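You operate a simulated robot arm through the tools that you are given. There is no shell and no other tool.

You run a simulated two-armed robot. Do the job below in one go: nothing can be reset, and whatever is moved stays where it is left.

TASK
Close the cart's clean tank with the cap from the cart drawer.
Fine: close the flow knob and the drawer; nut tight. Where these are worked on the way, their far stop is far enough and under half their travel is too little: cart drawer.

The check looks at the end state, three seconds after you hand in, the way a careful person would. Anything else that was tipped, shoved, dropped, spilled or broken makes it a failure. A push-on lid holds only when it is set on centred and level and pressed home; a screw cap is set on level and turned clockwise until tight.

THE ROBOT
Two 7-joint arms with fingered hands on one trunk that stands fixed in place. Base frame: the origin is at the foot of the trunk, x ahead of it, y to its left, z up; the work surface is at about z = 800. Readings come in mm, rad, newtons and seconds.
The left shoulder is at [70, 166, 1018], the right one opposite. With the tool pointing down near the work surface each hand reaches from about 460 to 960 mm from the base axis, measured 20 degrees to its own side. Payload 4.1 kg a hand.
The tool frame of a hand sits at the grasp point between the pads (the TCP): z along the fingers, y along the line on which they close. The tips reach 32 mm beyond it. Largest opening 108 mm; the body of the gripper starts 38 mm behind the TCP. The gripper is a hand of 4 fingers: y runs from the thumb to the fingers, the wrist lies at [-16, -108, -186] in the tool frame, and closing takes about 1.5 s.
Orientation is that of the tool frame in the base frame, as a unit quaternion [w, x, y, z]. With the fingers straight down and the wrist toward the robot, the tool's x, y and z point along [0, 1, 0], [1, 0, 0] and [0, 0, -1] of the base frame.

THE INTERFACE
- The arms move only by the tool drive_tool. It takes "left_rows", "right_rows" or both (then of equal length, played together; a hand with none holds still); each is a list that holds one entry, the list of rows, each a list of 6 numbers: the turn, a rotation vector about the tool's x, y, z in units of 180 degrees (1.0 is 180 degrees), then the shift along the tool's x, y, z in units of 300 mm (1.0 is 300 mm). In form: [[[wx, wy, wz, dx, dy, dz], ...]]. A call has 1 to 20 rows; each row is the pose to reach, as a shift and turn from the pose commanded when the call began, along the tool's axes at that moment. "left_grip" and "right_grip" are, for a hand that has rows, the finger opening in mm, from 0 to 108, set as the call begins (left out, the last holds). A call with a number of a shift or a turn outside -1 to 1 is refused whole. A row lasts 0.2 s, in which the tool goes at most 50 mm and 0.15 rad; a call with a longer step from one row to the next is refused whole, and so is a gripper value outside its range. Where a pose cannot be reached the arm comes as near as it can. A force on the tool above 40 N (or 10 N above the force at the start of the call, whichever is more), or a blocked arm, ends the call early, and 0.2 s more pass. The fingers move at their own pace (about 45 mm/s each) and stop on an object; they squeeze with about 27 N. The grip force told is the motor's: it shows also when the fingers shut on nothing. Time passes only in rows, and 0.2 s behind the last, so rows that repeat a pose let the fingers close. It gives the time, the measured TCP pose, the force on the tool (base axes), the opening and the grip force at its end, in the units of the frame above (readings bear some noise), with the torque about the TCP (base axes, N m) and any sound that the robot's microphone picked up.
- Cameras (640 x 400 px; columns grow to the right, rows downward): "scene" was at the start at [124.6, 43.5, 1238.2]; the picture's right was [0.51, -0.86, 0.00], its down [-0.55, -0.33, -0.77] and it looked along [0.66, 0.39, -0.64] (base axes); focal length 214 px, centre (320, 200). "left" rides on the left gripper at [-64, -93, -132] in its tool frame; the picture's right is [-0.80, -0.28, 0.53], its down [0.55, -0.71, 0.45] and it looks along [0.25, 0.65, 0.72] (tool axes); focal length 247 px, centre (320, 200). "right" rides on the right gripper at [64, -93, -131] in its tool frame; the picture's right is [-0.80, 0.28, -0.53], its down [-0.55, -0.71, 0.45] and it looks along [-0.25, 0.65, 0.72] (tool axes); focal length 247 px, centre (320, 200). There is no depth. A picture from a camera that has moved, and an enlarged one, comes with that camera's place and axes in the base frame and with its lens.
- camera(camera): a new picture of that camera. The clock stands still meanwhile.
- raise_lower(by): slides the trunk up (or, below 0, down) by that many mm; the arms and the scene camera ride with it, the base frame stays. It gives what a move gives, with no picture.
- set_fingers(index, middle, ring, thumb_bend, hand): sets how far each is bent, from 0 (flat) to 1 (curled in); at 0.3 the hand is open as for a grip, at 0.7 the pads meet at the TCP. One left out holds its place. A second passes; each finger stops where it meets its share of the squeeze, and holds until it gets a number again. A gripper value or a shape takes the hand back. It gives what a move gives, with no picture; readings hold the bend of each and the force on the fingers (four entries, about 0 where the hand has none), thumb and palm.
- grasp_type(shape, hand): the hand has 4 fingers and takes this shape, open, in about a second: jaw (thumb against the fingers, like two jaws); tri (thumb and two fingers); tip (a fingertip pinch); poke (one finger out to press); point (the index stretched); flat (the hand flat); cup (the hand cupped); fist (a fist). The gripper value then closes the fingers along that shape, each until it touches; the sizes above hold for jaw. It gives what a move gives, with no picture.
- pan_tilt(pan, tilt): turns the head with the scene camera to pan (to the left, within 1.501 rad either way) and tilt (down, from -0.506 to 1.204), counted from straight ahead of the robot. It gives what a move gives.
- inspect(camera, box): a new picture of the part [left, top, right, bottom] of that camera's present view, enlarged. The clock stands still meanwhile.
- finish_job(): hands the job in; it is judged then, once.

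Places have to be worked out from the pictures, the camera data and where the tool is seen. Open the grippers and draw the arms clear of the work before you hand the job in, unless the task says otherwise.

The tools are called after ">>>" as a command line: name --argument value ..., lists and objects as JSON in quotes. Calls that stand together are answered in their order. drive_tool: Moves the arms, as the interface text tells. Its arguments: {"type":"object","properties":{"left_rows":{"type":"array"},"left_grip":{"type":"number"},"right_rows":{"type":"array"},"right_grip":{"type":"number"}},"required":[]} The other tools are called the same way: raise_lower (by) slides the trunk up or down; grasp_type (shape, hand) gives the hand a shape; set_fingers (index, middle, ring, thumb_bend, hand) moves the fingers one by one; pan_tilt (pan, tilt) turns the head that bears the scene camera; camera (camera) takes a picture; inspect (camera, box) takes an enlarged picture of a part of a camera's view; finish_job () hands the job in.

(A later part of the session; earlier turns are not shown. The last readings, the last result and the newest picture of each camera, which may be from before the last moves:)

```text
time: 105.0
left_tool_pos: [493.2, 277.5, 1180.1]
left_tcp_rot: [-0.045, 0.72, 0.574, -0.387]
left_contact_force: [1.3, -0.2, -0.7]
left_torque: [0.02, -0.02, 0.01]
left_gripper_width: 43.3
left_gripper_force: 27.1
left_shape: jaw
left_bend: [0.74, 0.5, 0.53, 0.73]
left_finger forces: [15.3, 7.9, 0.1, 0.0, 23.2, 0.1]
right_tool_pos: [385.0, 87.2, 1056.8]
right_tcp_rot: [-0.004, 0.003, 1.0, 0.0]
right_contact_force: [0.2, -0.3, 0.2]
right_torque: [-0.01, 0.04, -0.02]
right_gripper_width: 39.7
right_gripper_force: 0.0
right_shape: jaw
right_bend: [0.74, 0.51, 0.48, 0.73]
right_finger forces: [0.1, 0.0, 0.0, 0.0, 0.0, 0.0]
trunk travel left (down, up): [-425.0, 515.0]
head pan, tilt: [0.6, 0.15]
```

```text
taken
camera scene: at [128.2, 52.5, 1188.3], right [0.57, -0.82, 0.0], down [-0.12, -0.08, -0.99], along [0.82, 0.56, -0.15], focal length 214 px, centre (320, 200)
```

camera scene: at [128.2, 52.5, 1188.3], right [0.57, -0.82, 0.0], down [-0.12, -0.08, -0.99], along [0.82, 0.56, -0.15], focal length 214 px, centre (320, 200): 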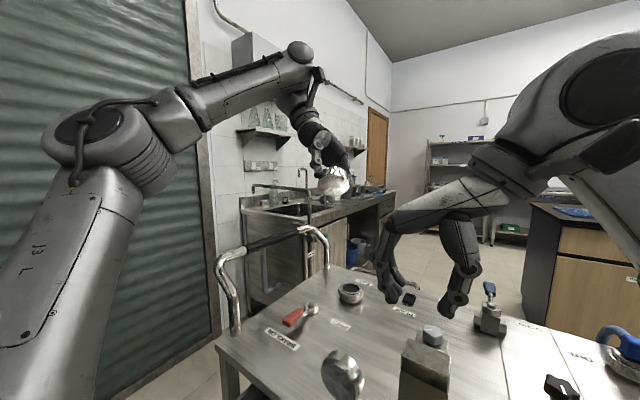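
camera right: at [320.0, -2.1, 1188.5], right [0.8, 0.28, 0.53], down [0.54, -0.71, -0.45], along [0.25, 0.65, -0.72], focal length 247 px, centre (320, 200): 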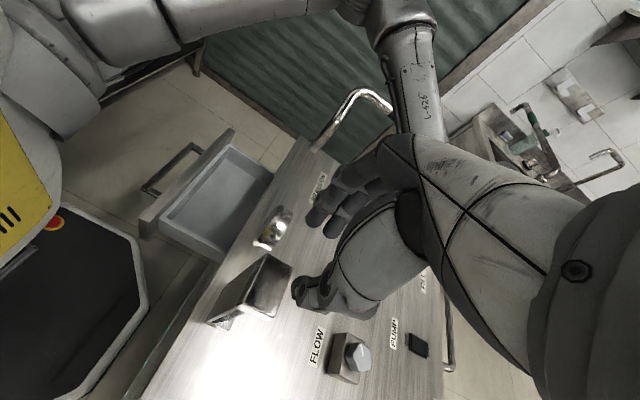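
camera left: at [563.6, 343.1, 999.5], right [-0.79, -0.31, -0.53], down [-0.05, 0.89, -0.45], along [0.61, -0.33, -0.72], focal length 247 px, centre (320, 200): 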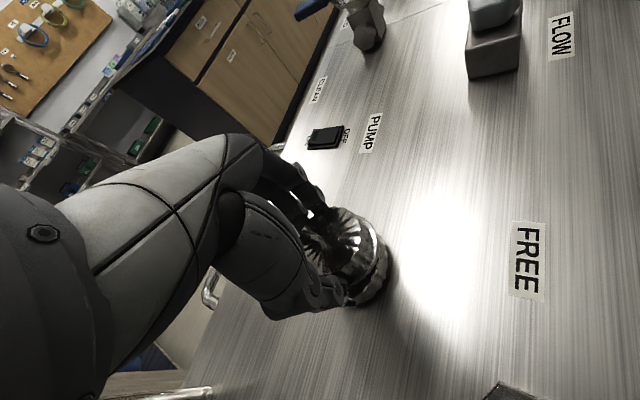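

The tilt worked. I zoom on the cap's underside.

>>> inspect --camera "scene" --box '[308, 150, 368, 206]'

>>> inspect --camera "scene" --box '[330, 270, 375, 310]'

```text
7.14 times, centred on (338, 178) of scene
camera zoom: at [128.2, 52.5, 1188.3], right [0.57, -0.82, 0.0], down [-0.12, -0.08, -0.99], along [0.82, 0.56, -0.15], focal length 1532 px, centre (191, 357)
```

zoom: 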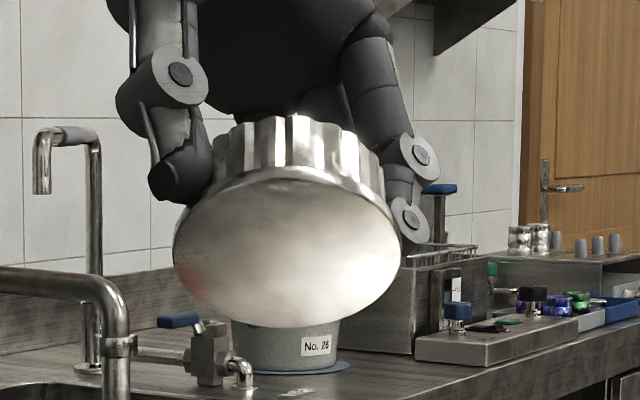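

```text
10.00 times, centred on (352, 290) of scene
camera zoom: at [128.2, 52.5, 1188.3], right [0.57, -0.82, 0.0], down [-0.12, -0.08, -0.99], along [0.82, 0.56, -0.15], focal length 2145 px, centre (-5, -700)
```

zoom: 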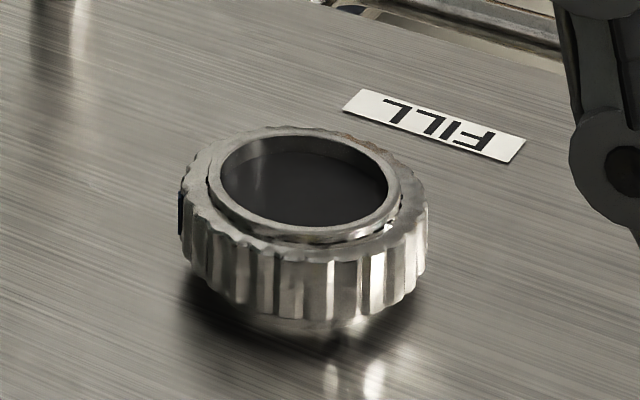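

The underside is a flat flange – so the cap seats flat on the rim, and the knurled ring round the neck is the (loose) nut. I look at the held cap in the left camera to calibrate its centre in the hand.

>>> camera --camera "left"

>>> inspect --camera "left" --box '[280, 190, 400, 310]'

>>> inspect --camera "scene" --box '[560, 320, 640, 400]'

```text
taken
camera left: at [495.9, 302.3, 1350.6], right [-0.58, -0.79, 0.18], down [-0.81, 0.54, -0.23], along [0.09, -0.28, -0.96], focal length 247 px, centre (320, 200)
```

left: 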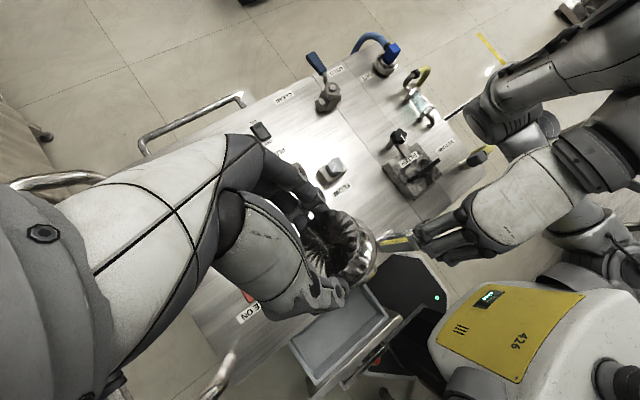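

```text
3.33 times, centred on (340, 250) of left
camera zoom: at [495.9, 302.3, 1350.6], right [-0.58, -0.79, 0.18], down [-0.81, 0.54, -0.23], along [0.09, -0.28, -0.96], focal length 823 px, centre (253, 33)
```

zoom: 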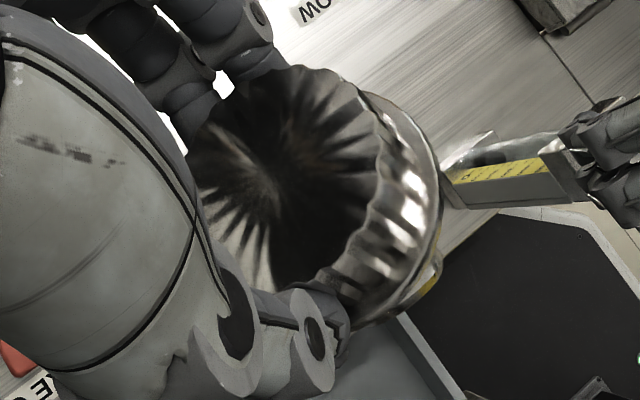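

```text
5.00 times, centred on (600, 360) of scene
camera zoom: at [128.2, 52.5, 1188.3], right [0.57, -0.82, 0.0], down [-0.12, -0.08, -0.99], along [0.82, 0.56, -0.15], focal length 1072 px, centre (-1080, -600)
```

zoom: 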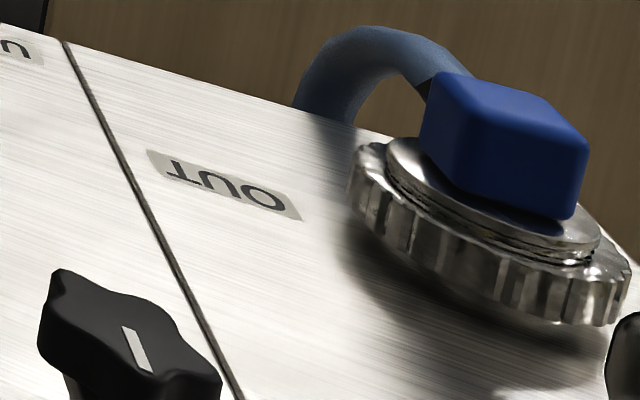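

Now I restore the head view and bring the hand back upright.

>>> drive_tool --left_rows '[[[-0.03, 0.03, 0, 0, 0, 0], [-0.06, 0.06, 0, 0, 0, 0], [-0.09, 0.09, 0, 0, 0, 0], [-0.12, 0.12, 0, 0, 0, 0], [-0.15, 0.15, 0, 0, 0, 0], [-0.18, 0.18, 0, 0, 0, 0]]]'

>>> pan_tilt --pan 0.0 --tilt 0.9

```text
time: 106.3
left_tool_pos: [492.9, 277.3, 1180.4]
left_tcp_rot: [-0.001, 0.783, 0.623, 0.0]
left_contact_force: [-0.5, 0.6, -0.6]
left_torque: [0.02, 0.03, -0.01]
left_gripper_width: 43.3
left_gripper_force: 26.8
left_shape: jaw
left_bend: [0.74, 0.5, 0.53, 0.73]
left_finger forces: [15.1, 7.8, 0.0, 0.1, 23.3, 0.0]
right_tool_pos: [384.3, 89.2, 1056.1]
right_tcp_rot: [-0.004, 0.003, 1.0, 0.001]
right_contact_force: [-0.1, 0.0, 0.5]
right_torque: [0.0, -0.03, -0.01]
right_gripper_width: 40.2
right_gripper_force: 0.0
right_shape: jaw
right_bend: [0.74, 0.51, 0.48, 0.73]
right_finger forces: [0.0, 0.0, 0.0, 0.2, 0.0, 0.1]
trunk travel left (down, up): [-425.0, 515.0]
head pan, tilt: [0.6, 0.15]
```

```text
time: 107.5
left_tool_pos: [494.1, 277.1, 1179.6]
left_tcp_rot: [-0.002, 0.782, 0.623, -0.001]
left_contact_force: [-0.1, -0.2, -0.7]
left_torque: [0.0, -0.01, 0.01]
left_gripper_width: 43.1
left_gripper_force: 27.0
left_shape: jaw
left_bend: [0.74, 0.5, 0.53, 0.73]
left_finger forces: [15.1, 7.8, 0.0, 0.0, 23.3, 0.0]
right_tool_pos: [385.7, 87.6, 1056.8]
right_tcp_rot: [-0.004, 0.004, 1.0, 0.0]
right_contact_force: [0.4, 0.5, -1.1]
right_torque: [0.01, 0.02, -0.02]
right_gripper_width: 40.2
right_gripper_force: 0.0
right_shape: jaw
right_bend: [0.74, 0.51, 0.48, 0.73]
right_finger forces: [0.0, 0.1, 0.0, 0.1, 0.0, 0.1]
trunk travel left (down, up): [-425.0, 515.0]
head pan, tilt: [0.0, 0.901]
```

With the hand clear I take a sharp reference of the bare neck and nut.

>>> inspect --camera "scene" --box '[181, 90, 221, 115]'

>>> inspect --camera "scene" --box '[380, 60, 440, 120]'

```text
16.00 times, centred on (201, 102) of scene
camera zoom: at [127.2, 0.2, 1122.0], right [0.0, -1.0, 0.0], down [-0.78, 0.0, -0.62], along [0.62, 0.0, -0.78], focal length 3432 px, centre (2224, 1760)
```

zoom: 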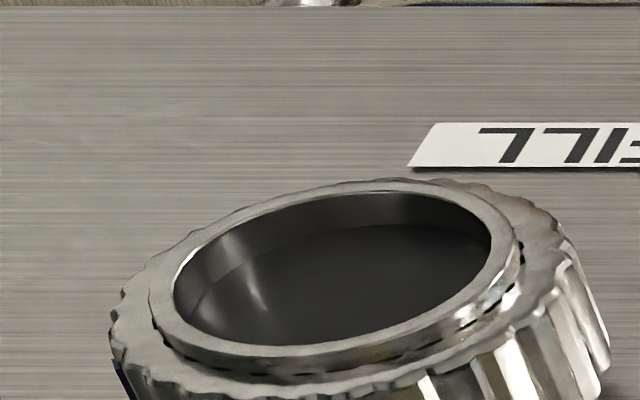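

```text
6.67 times, centred on (410, 90) of scene
camera zoom: at [127.2, 0.2, 1122.0], right [0.0, -1.0, 0.0], down [-0.78, 0.0, -0.62], along [0.62, 0.0, -0.78], focal length 1430 px, centre (-280, 933)
```

zoom: 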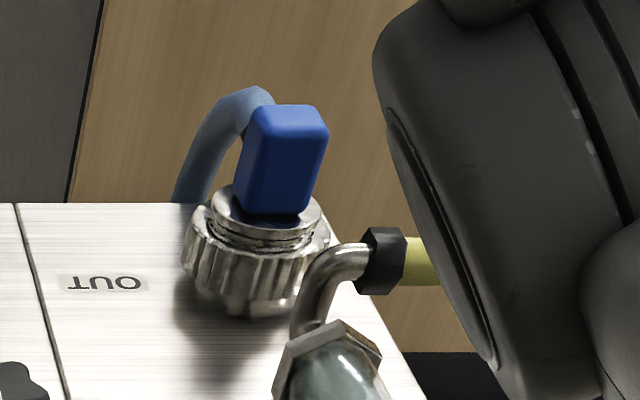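

Using the neck's true ellipse I refine: neck centre ≈ (674.3, 312.9, 830), and the cap is nearly centred on the TCP (offset ≈ 1 mm) — my earlier 4 mm offset caused the drag. I return above FILL at yaw −26°.

>>> drive_tool --left_rows '[[[0, 0, -0.024, 0.028, 0.062, 0.1], [0, 0, -0.048, 0.055, 0.124, 0.207], [0, 0, -0.072, 0.083, 0.185, 0.311], [0, 0, -0.096, 0.11, 0.247, 0.414], [0, 0, -0.12, 0.138, 0.309, 0.518], [0, 0, -0.144, 0.165, 0.371, 0.621], [0, 0, -0.168, 0.193, 0.432, 0.725], [0, 0, -0.192, 0.22, 0.494, 0.828], [0, 0, -0.216, 0.248, 0.556, 0.932]]]'

>>> inspect --camera "scene" --box '[176, 82, 234, 122]'

```text
time: 109.5
left_tool_pos: [674.5, 314.2, 892.1]
left_tcp_rot: [0.0, 0.53, 0.848, -0.002]
left_contact_force: [0.4, 0.2, -1.0]
left_torque: [-0.02, 0.01, 0.04]
left_gripper_width: 43.1
left_gripper_force: 27.1
left_shape: jaw
left_bend: [0.74, 0.5, 0.53, 0.74]
left_finger forces: [15.1, 7.9, 0.0, 0.0, 23.1, 0.0]
right_tool_pos: [386.5, 88.9, 1056.4]
right_tcp_rot: [-0.006, 0.004, 1.0, 0.0]
right_contact_force: [0.3, 0.2, -0.1]
right_torque: [0.03, 0.01, 0.0]
right_gripper_width: 39.8
right_gripper_force: 0.0
right_shape: jaw
right_bend: [0.74, 0.51, 0.48, 0.73]
right_finger forces: [0.1, 0.0, 0.1, 0.0, 0.0, 0.0]
trunk travel left (down, up): [-425.0, 515.0]
head pan, tilt: [0.0, 0.901]
```

```text
10.00 times, centred on (205, 102) of scene
camera zoom: at [128.8, 1.0, 1121.8], right [0.0, -1.0, 0.0], down [-0.78, 0.0, -0.62], along [0.62, 0.0, -0.78], focal length 2145 px, centre (1470, 1180)
```

zoom: 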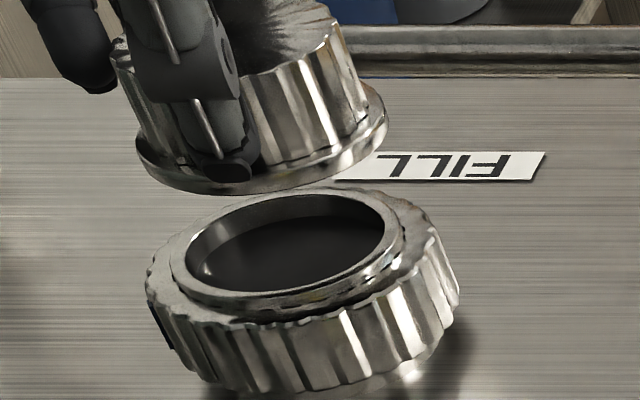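

I let the arm settle and lower to ~3 mm above contact, then measure.

>>> drive_tool --left_rows '[[[0, 0, 0, 0, 0, 0.03], [0, 0, 0, 0, 0, 0.055], [0, 0, 0, 0, 0, 0.055], [0, 0, 0, 0, 0, 0.055], [0, 0, 0, 0, 0, 0.055]]]'

>>> inspect --camera "scene" --box '[181, 90, 221, 115]'

>>> inspect --camera "left" --box '[335, 225, 399, 290]'

```text
time: 110.7
left_tool_pos: [673.0, 313.4, 882.0]
left_tcp_rot: [-0.001, 0.531, 0.848, 0.0]
left_contact_force: [-0.5, -0.5, -1.1]
left_torque: [-0.02, -0.02, 0.01]
left_gripper_width: 43.3
left_gripper_force: 27.1
left_shape: jaw
left_bend: [0.74, 0.5, 0.53, 0.74]
left_finger forces: [15.1, 7.8, 0.1, 0.0, 23.2, 0.0]
right_tool_pos: [383.7, 88.1, 1056.5]
right_tcp_rot: [-0.005, 0.004, 1.0, 0.001]
right_contact_force: [-0.7, 0.6, 0.2]
right_torque: [0.03, 0.02, 0.01]
right_gripper_width: 40.2
right_gripper_force: 0.1
right_shape: jaw
right_bend: [0.74, 0.51, 0.48, 0.73]
right_finger forces: [0.0, 0.0, 0.1, 0.0, 0.1, 0.0]
trunk travel left (down, up): [-425.0, 515.0]
head pan, tilt: [0.0, 0.901]
```

```text
16.00 times, centred on (201, 102) of scene
camera zoom: at [127.2, 0.1, 1122.0], right [0.0, -1.0, 0.0], down [-0.78, 0.0, -0.62], along [0.62, 0.0, -0.78], focal length 3432 px, centre (2224, 1760)
```

zoom: 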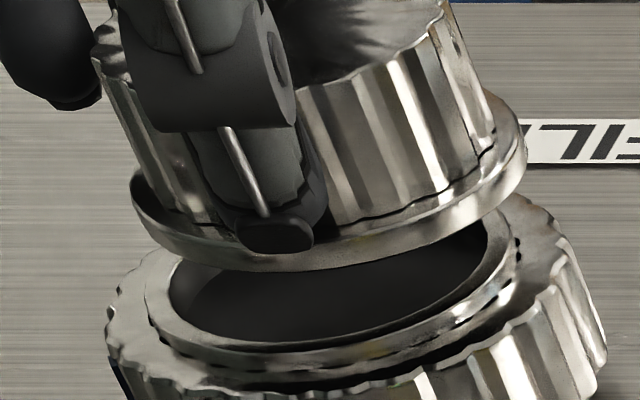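

```text
6.15 times, centred on (367, 258) of left
camera zoom: at [617.1, 213.6, 1013.0], right [0.09, -0.84, -0.53], down [-0.88, 0.19, -0.45], along [0.47, 0.51, -0.72], focal length 1520 px, centre (31, -154)
```

zoom: 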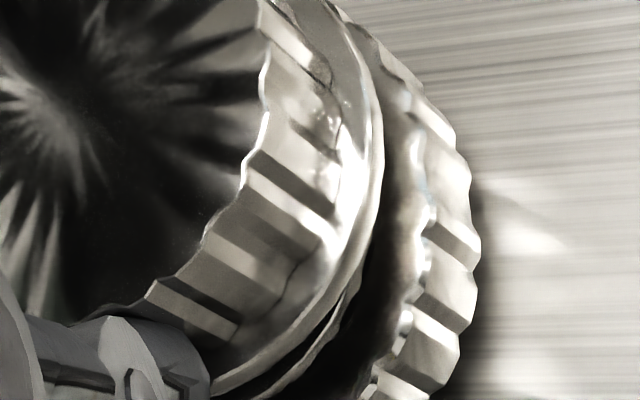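

In this grasp the cap sits ~6 mm off along the hand's x axis: cap ≈ (676, 307.5) vs neck (674.3, 312.9). I shift 5 mm along tool x and lower 8 mm, then measure again.

>>> drive_tool --left_rows '[[[0, 0, 0, 0.008, 0.0005, 0.01], [0, 0, 0, 0.0165, 0.001, 0.02], [0, 0, 0, 0.0165, 0.001, 0.027], [0, 0, 0, 0.0165, 0.001, 0.027], [0, 0, 0, 0.0165, 0.001, 0.027]]]'

>>> inspect --camera "scene" --box '[181, 90, 221, 115]'

>>> inspect --camera "left" --box '[335, 225, 399, 290]'

```text
time: 111.8
left_tool_pos: [671.3, 317.8, 873.6]
left_tcp_rot: [-0.002, 0.531, 0.847, 0.0]
left_contact_force: [-0.2, 0.7, -0.7]
left_torque: [-0.02, 0.0, -0.01]
left_gripper_width: 43.1
left_gripper_force: 27.3
left_shape: jaw
left_bend: [0.74, 0.5, 0.53, 0.74]
left_finger forces: [15.1, 7.8, 0.1, 0.0, 23.1, 0.1]
right_tool_pos: [385.3, 88.7, 1056.8]
right_tcp_rot: [-0.004, 0.003, 1.0, 0.0]
right_contact_force: [0.4, 0.2, 0.6]
right_torque: [0.02, -0.01, -0.02]
right_gripper_width: 39.8
right_gripper_force: 0.0
right_shape: jaw
right_bend: [0.74, 0.51, 0.48, 0.73]
right_finger forces: [0.0, 0.0, 0.0, 0.0, 0.0, 0.0]
trunk travel left (down, up): [-425.0, 515.0]
head pan, tilt: [0.0, 0.901]
```

```text
16.00 times, centred on (201, 102) of scene
camera zoom: at [127.2, 0.2, 1121.9], right [0.0, -1.0, 0.0], down [-0.78, 0.0, -0.62], along [0.62, 0.0, -0.78], focal length 3432 px, centre (2224, 1760)
```

zoom: 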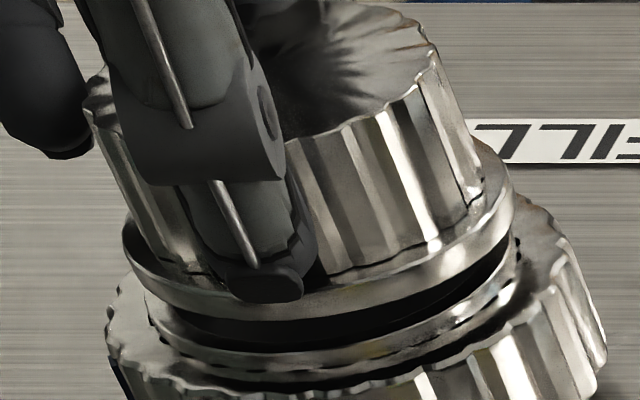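

```text
6.15 times, centred on (367, 258) of left
camera zoom: at [616.0, 218.1, 1005.4], right [0.09, -0.84, -0.53], down [-0.88, 0.19, -0.45], along [0.47, 0.51, -0.72], focal length 1520 px, centre (31, -154)
```

zoom: 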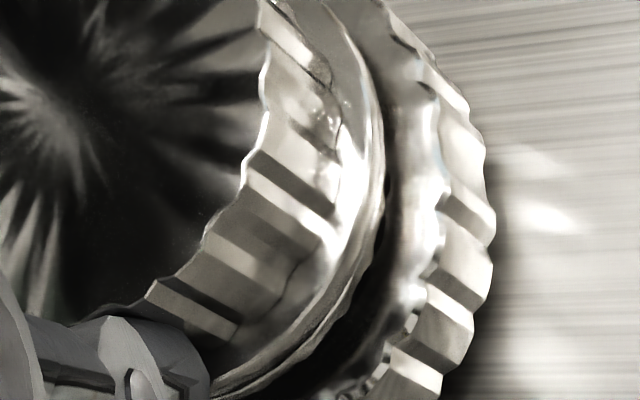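

Now ~7 mm above the rim with about 1.2 mm residual in y. I trim that and lower until light contact.

>>> drive_tool --left_rows '[[[0, 0, 0, 0.0043, 0, 0.008], [0, 0, 0, 0.0043, 0, 0.015], [0, 0, 0, 0.0043, 0, 0.019], [0, 0, 0, 0.0043, 0, 0.0225], [0, 0, 0, 0.0043, 0, 0.0225]]]'

>>> inspect --camera "scene" --box '[181, 90, 221, 115]'

```text
time: 113.0
left_tool_pos: [669.9, 318.4, 869.3]
left_tcp_rot: [-0.001, 0.53, 0.848, 0.0]
left_contact_force: [1.6, 1.9, 4.8]
left_torque: [0.02, -0.09, -0.01]
left_gripper_width: 43.4
left_gripper_force: 26.9
left_shape: jaw
left_bend: [0.74, 0.5, 0.53, 0.74]
left_finger forces: [16.6, 8.8, 0.0, 0.1, 23.2, 0.1]
right_tool_pos: [384.3, 89.5, 1056.1]
right_tcp_rot: [-0.004, 0.004, 1.0, 0.0]
right_contact_force: [-0.6, 0.6, 0.1]
right_torque: [0.0, 0.03, -0.02]
right_gripper_width: 40.0
right_gripper_force: 0.2
right_shape: jaw
right_bend: [0.74, 0.51, 0.48, 0.73]
right_finger forces: [0.0, 0.0, 0.0, 0.0, 0.2, 0.0]
trunk travel left (down, up): [-425.0, 515.0]
head pan, tilt: [0.0, 0.901]
```

```text
16.00 times, centred on (201, 102) of scene
camera zoom: at [126.8, 0.1, 1122.1], right [0.0, -1.0, 0.0], down [-0.78, 0.0, -0.62], along [0.62, 0.0, -0.78], focal length 3432 px, centre (2224, 1760)
```

zoom: 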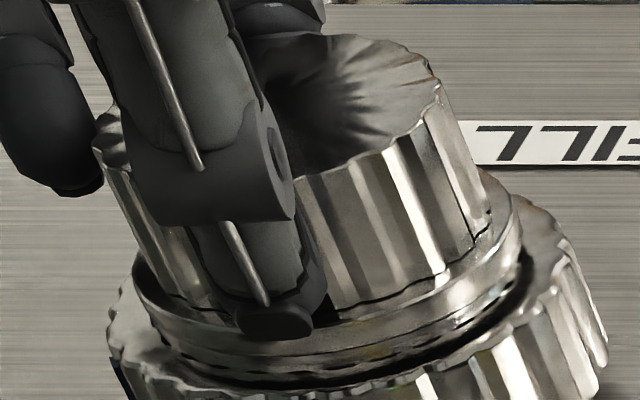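

Contact at z≈869.3 (5.5 N). I zoom on the near edge to verify the front‑back alignment.

>>> inspect --camera "scene" --box '[189, 103, 209, 116]'

>>> inspect --camera "left" --box '[335, 225, 399, 290]'

```text
16.00 times, centred on (199, 110) of scene
camera zoom: at [126.8, 0.1, 1122.1], right [0.0, -1.0, 0.0], down [-0.78, 0.0, -0.62], along [0.62, 0.0, -0.78], focal length 3432 px, centre (2256, 1648)
```

zoom: 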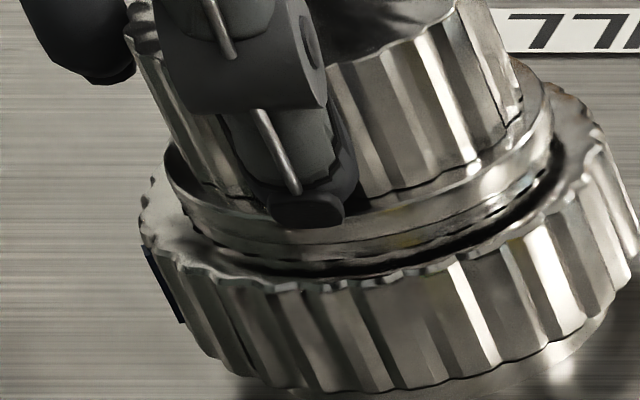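

```text
6.15 times, centred on (367, 258) of left
camera zoom: at [614.4, 218.8, 1000.0], right [0.09, -0.84, -0.53], down [-0.87, 0.19, -0.45], along [0.47, 0.51, -0.72], focal length 1520 px, centre (31, -154)
```

zoom: 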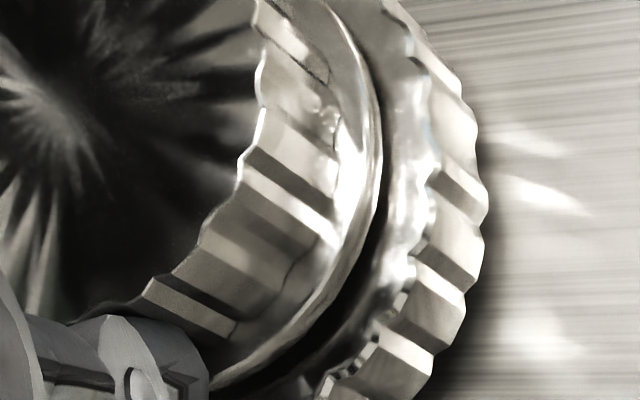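

The cap is centred within ~1 mm. Before turning, I test if it presses home: push down progressively (calls stop at 40 N).

>>> drive_tool --left_rows '[[[0, 0, 0, 0, 0, 0.005], [0, 0, 0, 0, 0, 0.01], [0, 0, 0, 0, 0, 0.015], [0, 0, 0, 0, 0, 0.02], [0, 0, 0, 0, 0, 0.02]]]'

>>> inspect --camera "scene" --box '[189, 103, 209, 116]'

```text
time: 114.2
left_tool_pos: [668.3, 317.7, 867.7]
left_tcp_rot: [0.001, 0.53, 0.848, 0.002]
left_contact_force: [8.5, 5.0, 31.7]
left_torque: [0.34, -0.64, -0.03]
left_gripper_width: 46.1
left_gripper_force: 26.4
left_shape: jaw
left_bend: [0.74, 0.48, 0.53, 0.75]
left_finger forces: [19.3, 17.4, 0.1, 0.1, 23.5, 0.0]
right_tool_pos: [381.9, 88.0, 1058.5]
right_tcp_rot: [-0.004, 0.003, 1.0, 0.001]
right_contact_force: [-0.4, 0.3, -0.4]
right_torque: [0.02, 0.03, 0.0]
right_gripper_width: 39.9
right_gripper_force: 0.1
right_shape: jaw
right_bend: [0.74, 0.51, 0.48, 0.73]
right_finger forces: [0.0, 0.0, 0.1, 0.0, 0.0, 0.0]
trunk travel left (down, up): [-425.0, 515.0]
head pan, tilt: [0.0, 0.901]
```

```text
16.00 times, centred on (199, 110) of scene
camera zoom: at [124.4, -1.0, 1122.6], right [0.0, -1.0, 0.0], down [-0.78, 0.0, -0.62], along [0.62, 0.0, -0.78], focal length 3432 px, centre (2256, 1648)
```

zoom: 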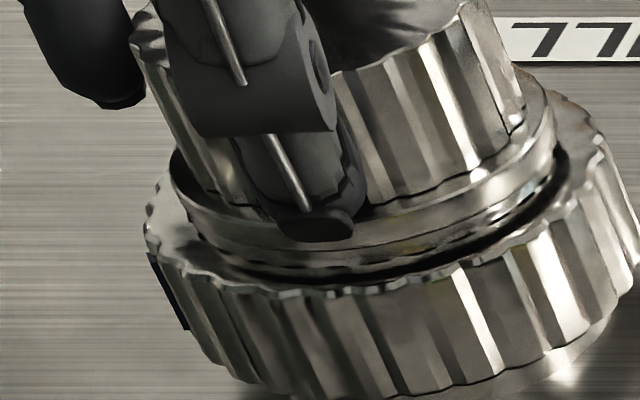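

Even at 32 N the cap doesn't sink — it rests flat on the rim, so the nut must be what clamps it ("nut tight"). I release the cap gently and centre the open hand over the nut.

>>> drive_tool --left_rows '[[[0, 0, 0, 0, 0, -0.01], [0, 0, 0, 0, 0, -0.02], [0, 0, 0, 0, 0, -0.022], [0, 0, 0, 0, 0, -0.022]]]'

>>> drive_tool --left_rows '[[[0, 0, 0, 0, 0, 0], [0, 0, 0, 0, 0, 0], [0, 0, 0, 0, 0, 0], [0, 0, 0, 0, 0, 0], [0, 0, 0, -0.011, 0.0026, 0], [0, 0, 0, -0.0229, 0.0052, 0], [0, 0, 0, -0.0229, 0.0052, 0]]]' --left_grip 102

>>> inspect --camera "scene" --box '[176, 82, 234, 122]'

>>> inspect --camera "left" --box '[270, 180, 430, 330]'

```text
time: 115.2
left_tool_pos: [669.4, 318.5, 868.4]
left_tcp_rot: [-0.002, 0.53, 0.848, 0.0]
left_contact_force: [0.9, 0.1, 8.5]
left_torque: [0.12, -0.28, -0.04]
left_gripper_width: 45.3
left_gripper_force: 26.7
left_shape: jaw
left_bend: [0.74, 0.49, 0.53, 0.75]
left_finger forces: [16.2, 9.5, 0.1, 0.0, 24.0, 0.0]
right_tool_pos: [385.3, 88.0, 1057.2]
right_tcp_rot: [-0.004, 0.003, 1.0, 0.001]
right_contact_force: [0.6, 0.6, 0.2]
right_torque: [-0.01, 0.01, 0.01]
right_gripper_width: 40.1
right_gripper_force: 0.0
right_shape: jaw
right_bend: [0.74, 0.51, 0.48, 0.73]
right_finger forces: [0.1, 0.0, 0.1, 0.1, 0.1, 0.0]
trunk travel left (down, up): [-425.0, 515.0]
head pan, tilt: [0.0, 0.901]
```

```text
time: 116.8
left_tool_pos: [673.7, 312.7, 869.6]
left_tcp_rot: [-0.001, 0.531, 0.847, 0.001]
left_contact_force: [0.0, -0.4, 0.6]
left_torque: [0.0, -0.01, 0.01]
left_gripper_width: 101.8
left_gripper_force: 0.1
left_shape: jaw
left_bend: [0.28, 0.31, 0.3, 0.36]
left_finger forces: [0.0, 0.1, 0.0, 0.1, 0.1, 0.0]
right_tool_pos: [383.8, 87.8, 1057.0]
right_tcp_rot: [-0.004, 0.004, 1.0, 0.0]
right_contact_force: [-0.7, 0.1, -0.2]
right_torque: [0.03, -0.01, -0.03]
right_gripper_width: 40.1
right_gripper_force: 0.1
right_shape: jaw
right_bend: [0.74, 0.51, 0.48, 0.73]
right_finger forces: [0.0, 0.1, 0.0, 0.1, 0.0, 0.1]
trunk travel left (down, up): [-425.0, 515.0]
head pan, tilt: [0.0, 0.901]
```

```text
10.00 times, centred on (205, 102) of scene
camera zoom: at [127.0, 0.1, 1122.0], right [0.0, -1.0, 0.0], down [-0.78, 0.0, -0.62], along [0.62, 0.0, -0.78], focal length 2145 px, centre (1470, 1180)
```

zoom: 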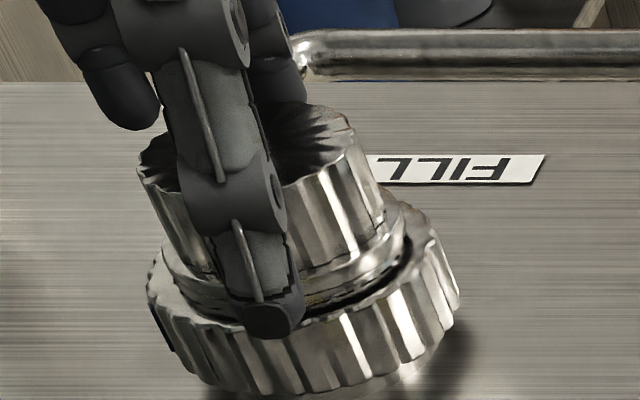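

```text
2.67 times, centred on (350, 255) of left
camera zoom: at [618.6, 213.0, 1000.6], right [0.09, -0.84, -0.53], down [-0.88, 0.19, -0.45], along [0.47, 0.51, -0.72], focal length 659 px, centre (240, 53)
```

zoom: 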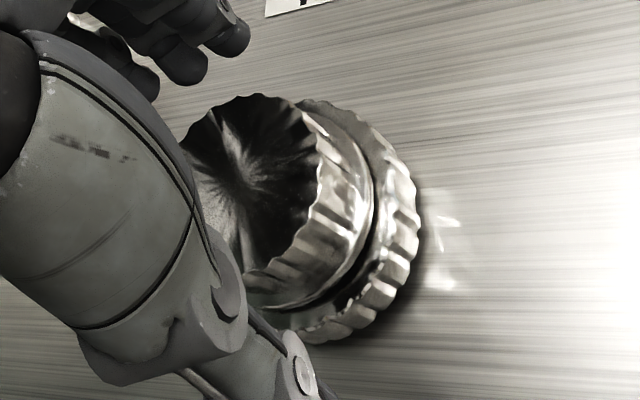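

The cap sits concentric with the nut. I lower the open hand around the nut to TCP z≈841.

>>> drive_tool --left_rows '[[[0, 0, 0, 0, 0, 0.035], [0, 0, 0, 0, 0, 0.07], [0, 0, 0, 0, 0, 0.095], [0, 0, 0, 0, 0, 0.095]]]'

>>> inspect --camera "scene" --box '[171, 76, 239, 124]'

>>> inspect --camera "left" --box '[270, 180, 430, 330]'

```text
time: 117.8
left_tool_pos: [675.0, 312.3, 840.8]
left_tcp_rot: [-0.001, 0.531, 0.848, 0.002]
left_contact_force: [-0.6, 0.1, 0.1]
left_torque: [0.02, 0.01, 0.01]
left_gripper_width: 101.8
left_gripper_force: 0.1
left_shape: jaw
left_bend: [0.28, 0.31, 0.3, 0.36]
left_finger forces: [0.0, 0.1, 0.1, 0.1, 0.1, 0.0]
right_tool_pos: [384.6, 88.6, 1055.9]
right_tcp_rot: [-0.005, 0.003, 1.0, 0.0]
right_contact_force: [-1.0, -0.6, 0.5]
right_torque: [-0.01, 0.02, 0.0]
right_gripper_width: 40.0
right_gripper_force: 0.0
right_shape: jaw
right_bend: [0.74, 0.51, 0.48, 0.73]
right_finger forces: [0.0, 0.0, 0.1, 0.0, 0.0, 0.0]
trunk travel left (down, up): [-425.0, 515.0]
head pan, tilt: [0.0, 0.901]
```

```text
8.33 times, centred on (205, 100) of scene
camera zoom: at [127.0, 0.0, 1122.0], right [0.0, -1.0, 0.0], down [-0.78, 0.0, -0.62], along [0.62, 0.0, -0.78], focal length 1787 px, centre (1278, 1033)
```

zoom: 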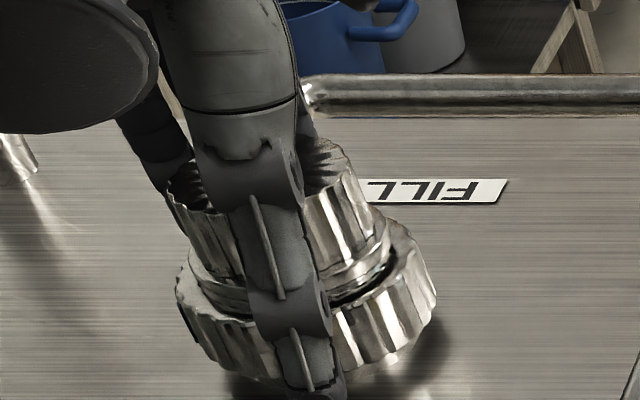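

```text
2.67 times, centred on (350, 255) of left
camera zoom: at [618.7, 213.3, 971.7], right [0.09, -0.84, -0.53], down [-0.88, 0.19, -0.45], along [0.47, 0.51, -0.72], focal length 659 px, centre (240, 53)
```

zoom: 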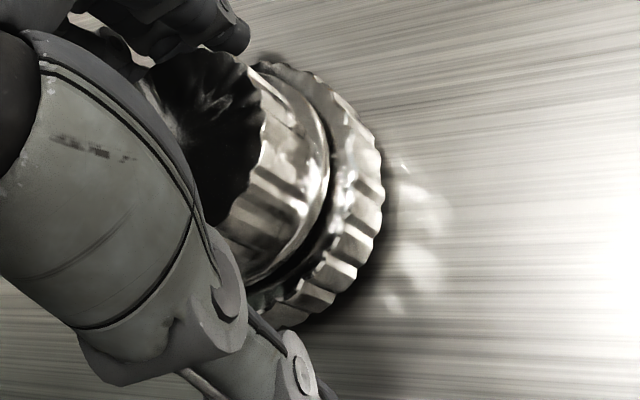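

Clear all around. I close onto the nut.

>>> drive_tool --left_rows '[[[0, 0, 0, 0, 0, 0], [0, 0, 0, 0, 0, 0], [0, 0, 0, 0, 0, 0], [0, 0, 0, 0, 0, 0], [0, 0, 0, 0, 0, 0], [0, 0, 0, 0, 0, 0]]]' --left_grip 0

>>> inspect --camera "scene" --box '[171, 76, 239, 124]'

>>> inspect --camera "left" --box '[270, 180, 430, 330]'

```text
time: 119.2
left_tool_pos: [673.5, 312.9, 839.9]
left_tcp_rot: [-0.001, 0.531, 0.848, -0.001]
left_contact_force: [-3.5, -0.1, -1.6]
left_torque: [0.04, 0.09, -0.01]
left_gripper_width: 65.9
left_gripper_force: 26.5
left_shape: jaw
left_bend: [0.28, 0.4, 0.41, 0.67]
left_finger forces: [13.9, 7.3, 0.2, 0.0, 24.6, 0.1]
right_tool_pos: [384.6, 88.4, 1056.6]
right_tcp_rot: [-0.004, 0.003, 1.0, -0.001]
right_contact_force: [-0.3, 0.7, 0.2]
right_torque: [-0.02, 0.0, -0.03]
right_gripper_width: 40.0
right_gripper_force: 0.0
right_shape: jaw
right_bend: [0.74, 0.51, 0.48, 0.73]
right_finger forces: [0.0, 0.1, 0.1, 0.0, 0.1, 0.0]
trunk travel left (down, up): [-425.0, 515.0]
head pan, tilt: [0.0, 0.901]
```

```text
8.33 times, centred on (205, 100) of scene
camera zoom: at [126.8, 0.3, 1122.0], right [0.0, -1.0, 0.0], down [-0.78, 0.0, -0.62], along [0.62, 0.0, -0.78], focal length 1787 px, centre (1278, 1033)
```

zoom: 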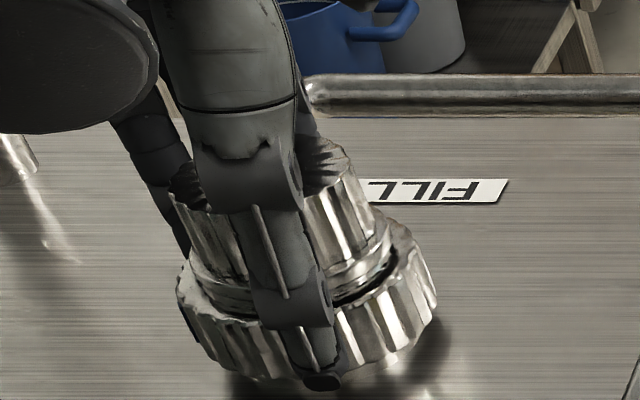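

```text
2.67 times, centred on (350, 255) of left
camera zoom: at [618.6, 213.6, 971.7], right [0.09, -0.84, -0.53], down [-0.88, 0.19, -0.45], along [0.47, 0.51, -0.72], focal length 659 px, centre (240, 53)
```

zoom: 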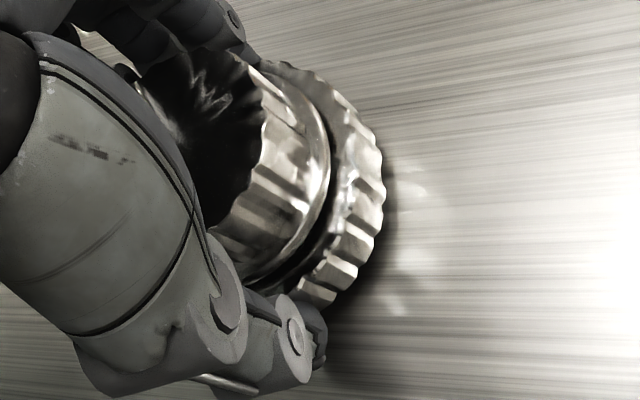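

The nut is gripped (66 mm chord). I turn clockwise 75° about the axis, watching torque.

>>> drive_tool --left_rows '[[[0, 0, 0.0417, 0, 0, 0], [0, 0, 0.0833, 0, 0, 0], [0, 0, 0.125, 0, 0, 0], [0, 0, 0.1667, 0, 0, 0], [0, 0, 0.2083, 0, 0, 0], [0, 0, 0.25, 0, 0, 0], [0, 0, 0.2917, 0, 0, 0], [0, 0, 0.3333, 0, 0, 0], [0, 0, 0.375, 0, 0, 0], [0, 0, 0.4167, 0, 0, 0]]]'

>>> inspect --camera "scene" --box '[171, 76, 239, 124]'

>>> inspect --camera "left" --box '[270, 180, 430, 330]'

```text
time: 121.5
left_tool_pos: [673.8, 313.6, 839.8]
left_tcp_rot: [-0.001, 0.937, 0.35, 0.0]
left_contact_force: [-1.3, 8.5, 4.7]
left_torque: [0.25, 0.05, 0.11]
left_gripper_width: 65.5
left_gripper_force: 27.1
left_shape: jaw
left_bend: [0.28, 0.4, 0.41, 0.67]
left_finger forces: [13.4, 7.4, 0.0, 0.0, 28.7, 0.0]
right_tool_pos: [383.6, 89.6, 1056.7]
right_tcp_rot: [-0.004, 0.004, 1.0, 0.0]
right_contact_force: [0.6, 0.1, -0.2]
right_torque: [0.01, 0.03, -0.02]
right_gripper_width: 39.9
right_gripper_force: 0.0
right_shape: jaw
right_bend: [0.74, 0.51, 0.48, 0.73]
right_finger forces: [0.0, 0.0, 0.1, 0.0, 0.0, 0.0]
trunk travel left (down, up): [-425.0, 515.0]
head pan, tilt: [0.0, 0.901]
```

```text
8.33 times, centred on (205, 100) of scene
camera zoom: at [126.4, 0.9, 1122.1], right [0.0, -1.0, 0.0], down [-0.78, 0.0, -0.62], along [0.62, 0.0, -0.78], focal length 1787 px, centre (1278, 1033)
```

zoom: 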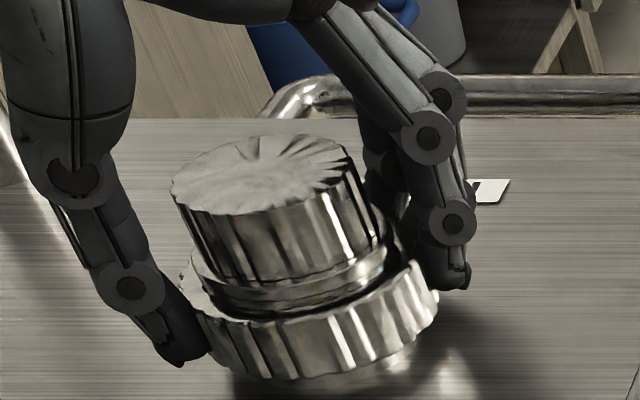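

```text
2.67 times, centred on (350, 255) of left
camera zoom: at [563.7, 341.5, 971.3], right [-0.79, -0.31, -0.53], down [-0.05, 0.89, -0.45], along [0.61, -0.33, -0.72], focal length 659 px, centre (240, 53)
```

zoom: 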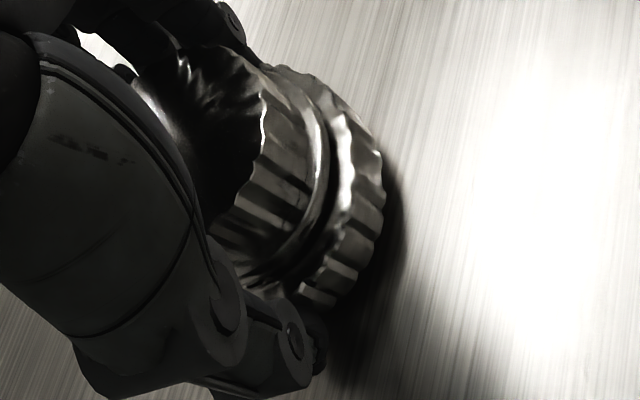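

The nut turns with the hand (its paint mark has moved away), so it was loose. I open, swing back and repeat.

>>> drive_tool --left_rows '[[[0, 0, 0, 0, 0, 0], [0, 0, 0, 0, 0, 0], [0, 0, 0, 0, 0, 0], [0, 0, -0.0417, 0, 0, 0], [0, 0, -0.0833, 0, 0, 0], [0, 0, -0.125, 0, 0, 0], [0, 0, -0.1667, 0, 0, 0], [0, 0, -0.2083, 0, 0, 0], [0, 0, -0.25, 0, 0, 0], [0, 0, -0.2917, 0, 0, 0], [0, 0, -0.3333, 0, 0, 0], [0, 0, -0.375, 0, 0, 0], [0, 0, -0.4167, 0, 0, 0]]]' --left_grip 100

>>> inspect --camera "scene" --box '[171, 76, 239, 124]'

```text
time: 124.2
left_tool_pos: [673.5, 312.9, 840.7]
left_tcp_rot: [0.0, 0.529, 0.848, 0.0]
left_contact_force: [-1.1, 0.5, -0.8]
left_torque: [0.0, 0.0, 0.01]
left_gripper_width: 99.9
left_gripper_force: 0.2
left_shape: jaw
left_bend: [0.27, 0.31, 0.31, 0.41]
left_finger forces: [0.0, 0.0, 0.0, 0.0, 0.0, 0.0]
right_tool_pos: [386.2, 88.4, 1057.1]
right_tcp_rot: [-0.005, 0.003, 1.0, 0.0]
right_contact_force: [-0.4, 0.3, -0.3]
right_torque: [0.01, 0.0, -0.02]
right_gripper_width: 39.8
right_gripper_force: 0.0
right_shape: jaw
right_bend: [0.74, 0.51, 0.48, 0.73]
right_finger forces: [0.0, 0.0, 0.0, 0.0, 0.0, 0.0]
trunk travel left (down, up): [-425.0, 515.0]
head pan, tilt: [0.0, 0.901]
```

```text
8.33 times, centred on (205, 100) of scene
camera zoom: at [127.5, 0.2, 1121.9], right [0.0, -1.0, 0.0], down [-0.78, 0.0, -0.62], along [0.62, 0.0, -0.78], focal length 1787 px, centre (1278, 1033)
```

zoom: 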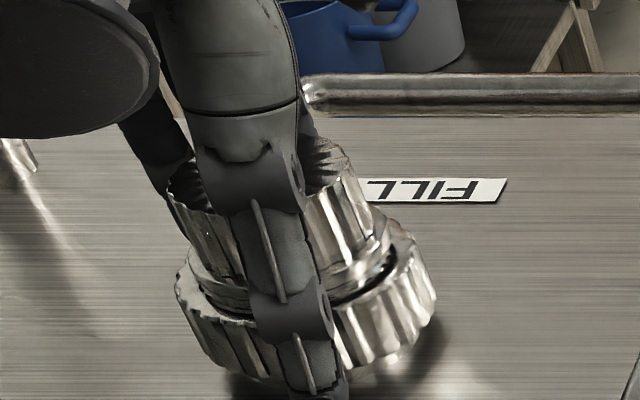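

The paint mark is no longer on the left, confirming rotation. I close and turn another 75°.

>>> drive_tool --left_rows '[[[0, 0, 0, 0, 0, 0], [0, 0, 0, 0, 0, 0], [0, 0, 0, 0, 0, 0], [0, 0, 0, 0, 0, 0], [0, 0, 0, 0, 0, 0], [0, 0, 0.0417, 0, 0, 0], [0, 0, 0.0833, 0, 0, 0], [0, 0, 0.125, 0, 0, 0], [0, 0, 0.1667, 0, 0, 0], [0, 0, 0.2083, 0, 0, 0], [0, 0, 0.25, 0, 0, 0], [0, 0, 0.2917, 0, 0, 0], [0, 0, 0.3333, 0, 0, 0], [0, 0, 0.375, 0, 0, 0], [0, 0, 0.4167, 0, 0, 0]]]' --left_grip 0

>>> inspect --camera "scene" --box '[171, 76, 239, 124]'

```text
time: 127.5
left_tool_pos: [673.1, 314.8, 843.5]
left_tcp_rot: [0.0, 0.937, 0.35, 0.001]
left_contact_force: [-9.8, 3.6, -4.9]
left_torque: [0.22, 0.32, 1.41]
left_gripper_width: 65.9
left_gripper_force: 27.0
left_shape: jaw
left_bend: [0.28, 0.41, 0.42, 0.67]
left_finger forces: [15.2, 8.4, 0.0, 0.0, 29.6, 0.0]
right_tool_pos: [383.0, 89.8, 1056.3]
right_tcp_rot: [-0.005, 0.003, 1.0, 0.0]
right_contact_force: [-0.3, -0.3, 0.4]
right_torque: [0.03, -0.05, 0.02]
right_gripper_width: 39.9
right_gripper_force: 0.1
right_shape: jaw
right_bend: [0.74, 0.51, 0.48, 0.73]
right_finger forces: [0.0, 0.1, 0.0, 0.0, 0.1, 0.0]
trunk travel left (down, up): [-425.0, 515.0]
head pan, tilt: [0.0, 0.901]
```

```text
8.33 times, centred on (205, 100) of scene
camera zoom: at [126.2, 0.6, 1122.1], right [0.0, -1.0, 0.0], down [-0.78, 0.0, -0.62], along [0.62, 0.0, -0.78], focal length 1787 px, centre (1278, 1033)
```

zoom: 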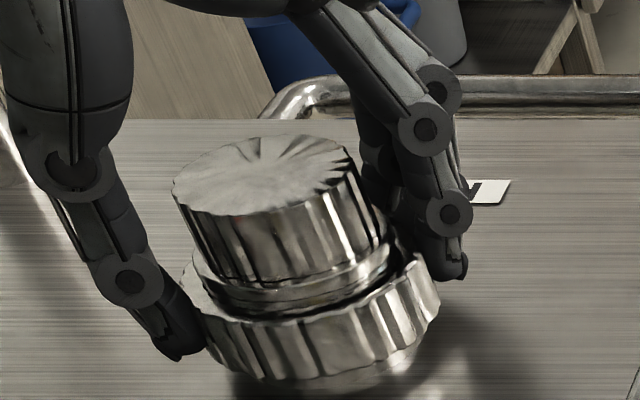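

Torque has risen to 1.4 N·m — the nut appears to have come tight. I release, raise the hand and look at the result.

>>> drive_tool --left_rows '[[[0, 0, -0.01, 0, 0, 0], [0, 0, -0.01, 0, 0, 0], [0, 0, -0.01, 0, 0, 0], [0, 0, -0.01, 0, 0, 0], [0, 0, -0.01, 0, 0, -0.05], [0, 0, -0.01, 0, 0, -0.15], [0, 0, -0.01, 0, 0, -0.25], [0, 0, -0.01, 0, 0, -0.35], [0, 0, -0.01, 0, 0, -0.45]]]' --left_grip 102

>>> inspect --camera "scene" --box '[181, 90, 221, 115]'

>>> camera --camera "left"

```text
time: 129.4
left_tool_pos: [673.6, 312.1, 975.5]
left_tcp_rot: [-0.002, 0.931, 0.365, -0.001]
left_contact_force: [0.6, 0.2, 0.4]
left_torque: [0.0, 0.0, -0.01]
left_gripper_width: 102.2
left_gripper_force: 0.1
left_shape: jaw
left_bend: [0.28, 0.31, 0.3, 0.36]
left_finger forces: [0.1, 0.0, 0.0, 0.0, 0.1, 0.0]
right_tool_pos: [384.6, 87.2, 1057.3]
right_tcp_rot: [-0.005, 0.003, 1.0, 0.001]
right_contact_force: [0.2, -0.3, 0.2]
right_torque: [0.0, -0.01, 0.0]
right_gripper_width: 40.2
right_gripper_force: 0.0
right_shape: jaw
right_bend: [0.74, 0.51, 0.48, 0.73]
right_finger forces: [0.0, 0.0, 0.1, 0.0, 0.1, 0.0]
trunk travel left (down, up): [-425.0, 515.0]
head pan, tilt: [0.0, 0.901]
```

```text
16.00 times, centred on (201, 102) of scene
camera zoom: at [126.8, -0.3, 1122.0], right [0.0, -1.0, 0.0], down [-0.78, 0.0, -0.62], along [0.62, 0.0, -0.78], focal length 3432 px, centre (2224, 1760)
```

zoom: 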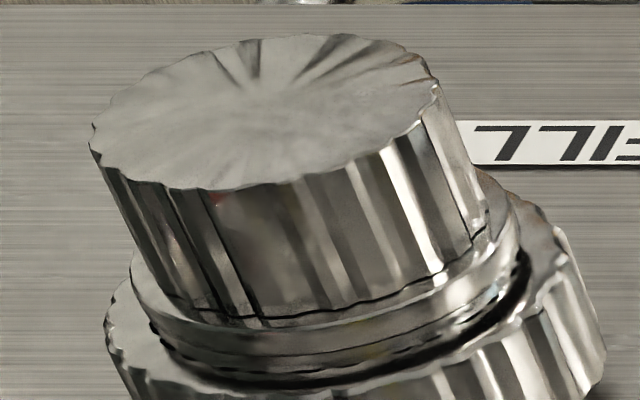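

```text
taken
camera left: at [564.0, 335.4, 1106.1], right [-0.78, -0.33, -0.53], down [-0.08, 0.89, -0.45], along [0.62, -0.31, -0.72], focal length 247 px, centre (320, 200)
```

left: 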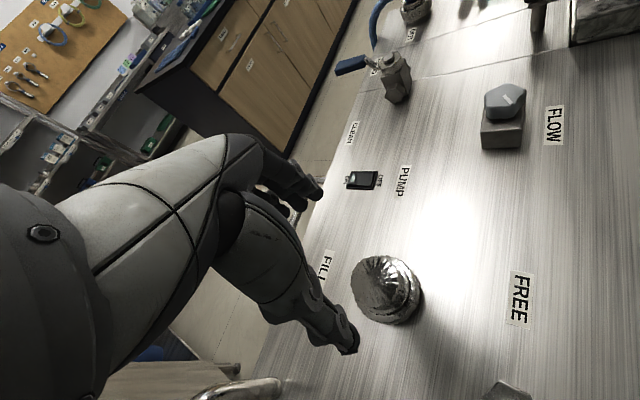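

I zoom on the nut from both sides to find its paint mark and see whether it moved up or down.

>>> inspect --camera "left" --box '[330, 240, 440, 340]'

>>> inspect --camera "scene" --box '[186, 98, 222, 122]'

```text
4.00 times, centred on (385, 290) of left
camera zoom: at [564.0, 335.4, 1106.1], right [-0.78, -0.33, -0.53], down [-0.08, 0.89, -0.45], along [0.62, -0.31, -0.72], focal length 988 px, centre (60, -160)
```

zoom: 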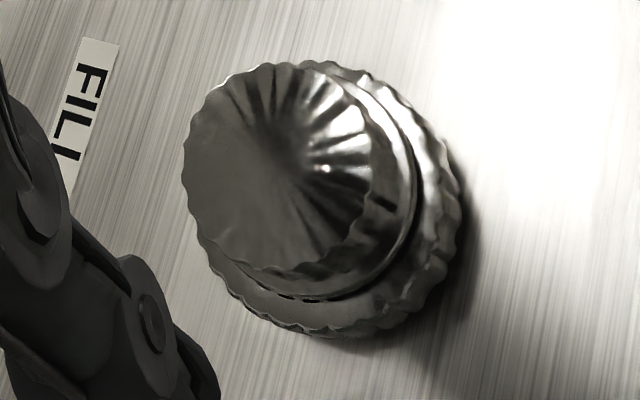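

```text
16.00 times, centred on (204, 110) of scene
camera zoom: at [126.8, -0.3, 1122.0], right [0.0, -1.0, 0.0], down [-0.78, 0.0, -0.62], along [0.62, 0.0, -0.78], focal length 3432 px, centre (2176, 1640)
```

zoom: 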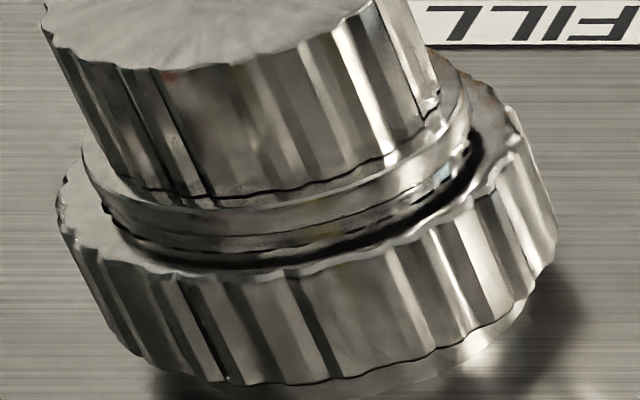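

The cap is still well seated; the nut seems ~1.5 mm higher. I'll regrip the nut and turn in small steps to read the torque and tell whether it's really tight.

>>> drive_tool --left_rows '[[[0, 0, -0.04, 0, 0, 0.05], [0, 0, -0.08, 0, 0, 0.1], [0, 0, -0.12, 0, 0, 0.15], [0, 0, -0.16, 0, 0, 0.2], [0, 0, -0.2, 0, 0, 0.25], [0, 0, -0.24, 0, 0, 0.3], [0, 0, -0.28, 0, 0, 0.35], [0, 0, -0.32, 0, 0, 0.4], [0, 0, -0.36, 0, 0, 0.43], [0, 0, -0.4, 0, 0, 0.445], [0, 0, -0.407, 0.003, 0.001, 0.445]]]'

>>> inspect --camera "scene" --box '[171, 76, 239, 124]'

```text
time: 131.8
left_tool_pos: [673.3, 313.0, 842.4]
left_tcp_rot: [-0.001, 0.529, 0.848, 0.0]
left_contact_force: [-0.5, -0.7, 0.1]
left_torque: [0.01, -0.03, 0.01]
left_gripper_width: 102.0
left_gripper_force: 0.0
left_shape: jaw
left_bend: [0.28, 0.31, 0.3, 0.36]
left_finger forces: [0.0, 0.1, 0.0, 0.1, 0.1, 0.0]
right_tool_pos: [384.4, 88.6, 1056.7]
right_tcp_rot: [-0.004, 0.003, 1.0, 0.0]
right_contact_force: [0.4, 0.0, -0.1]
right_torque: [-0.02, 0.03, -0.01]
right_gripper_width: 39.9
right_gripper_force: 0.1
right_shape: jaw
right_bend: [0.74, 0.51, 0.48, 0.73]
right_finger forces: [0.1, 0.1, 0.1, 0.0, 0.0, 0.0]
trunk travel left (down, up): [-425.0, 515.0]
head pan, tilt: [0.0, 0.901]
```

```text
8.33 times, centred on (205, 100) of scene
camera zoom: at [126.9, 0.0, 1122.0], right [0.0, -1.0, 0.0], down [-0.78, 0.0, -0.62], along [0.62, 0.0, -0.78], focal length 1787 px, centre (1278, 1033)
```

zoom: 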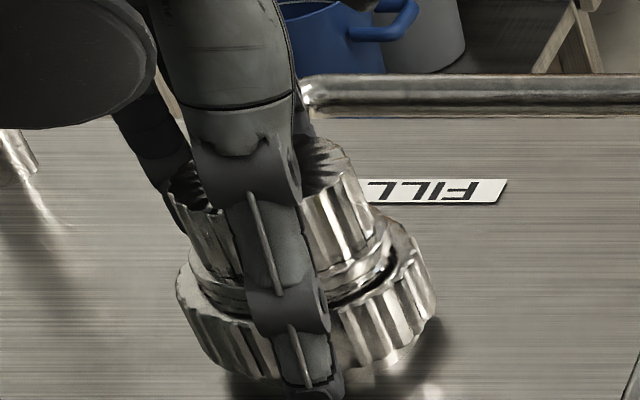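

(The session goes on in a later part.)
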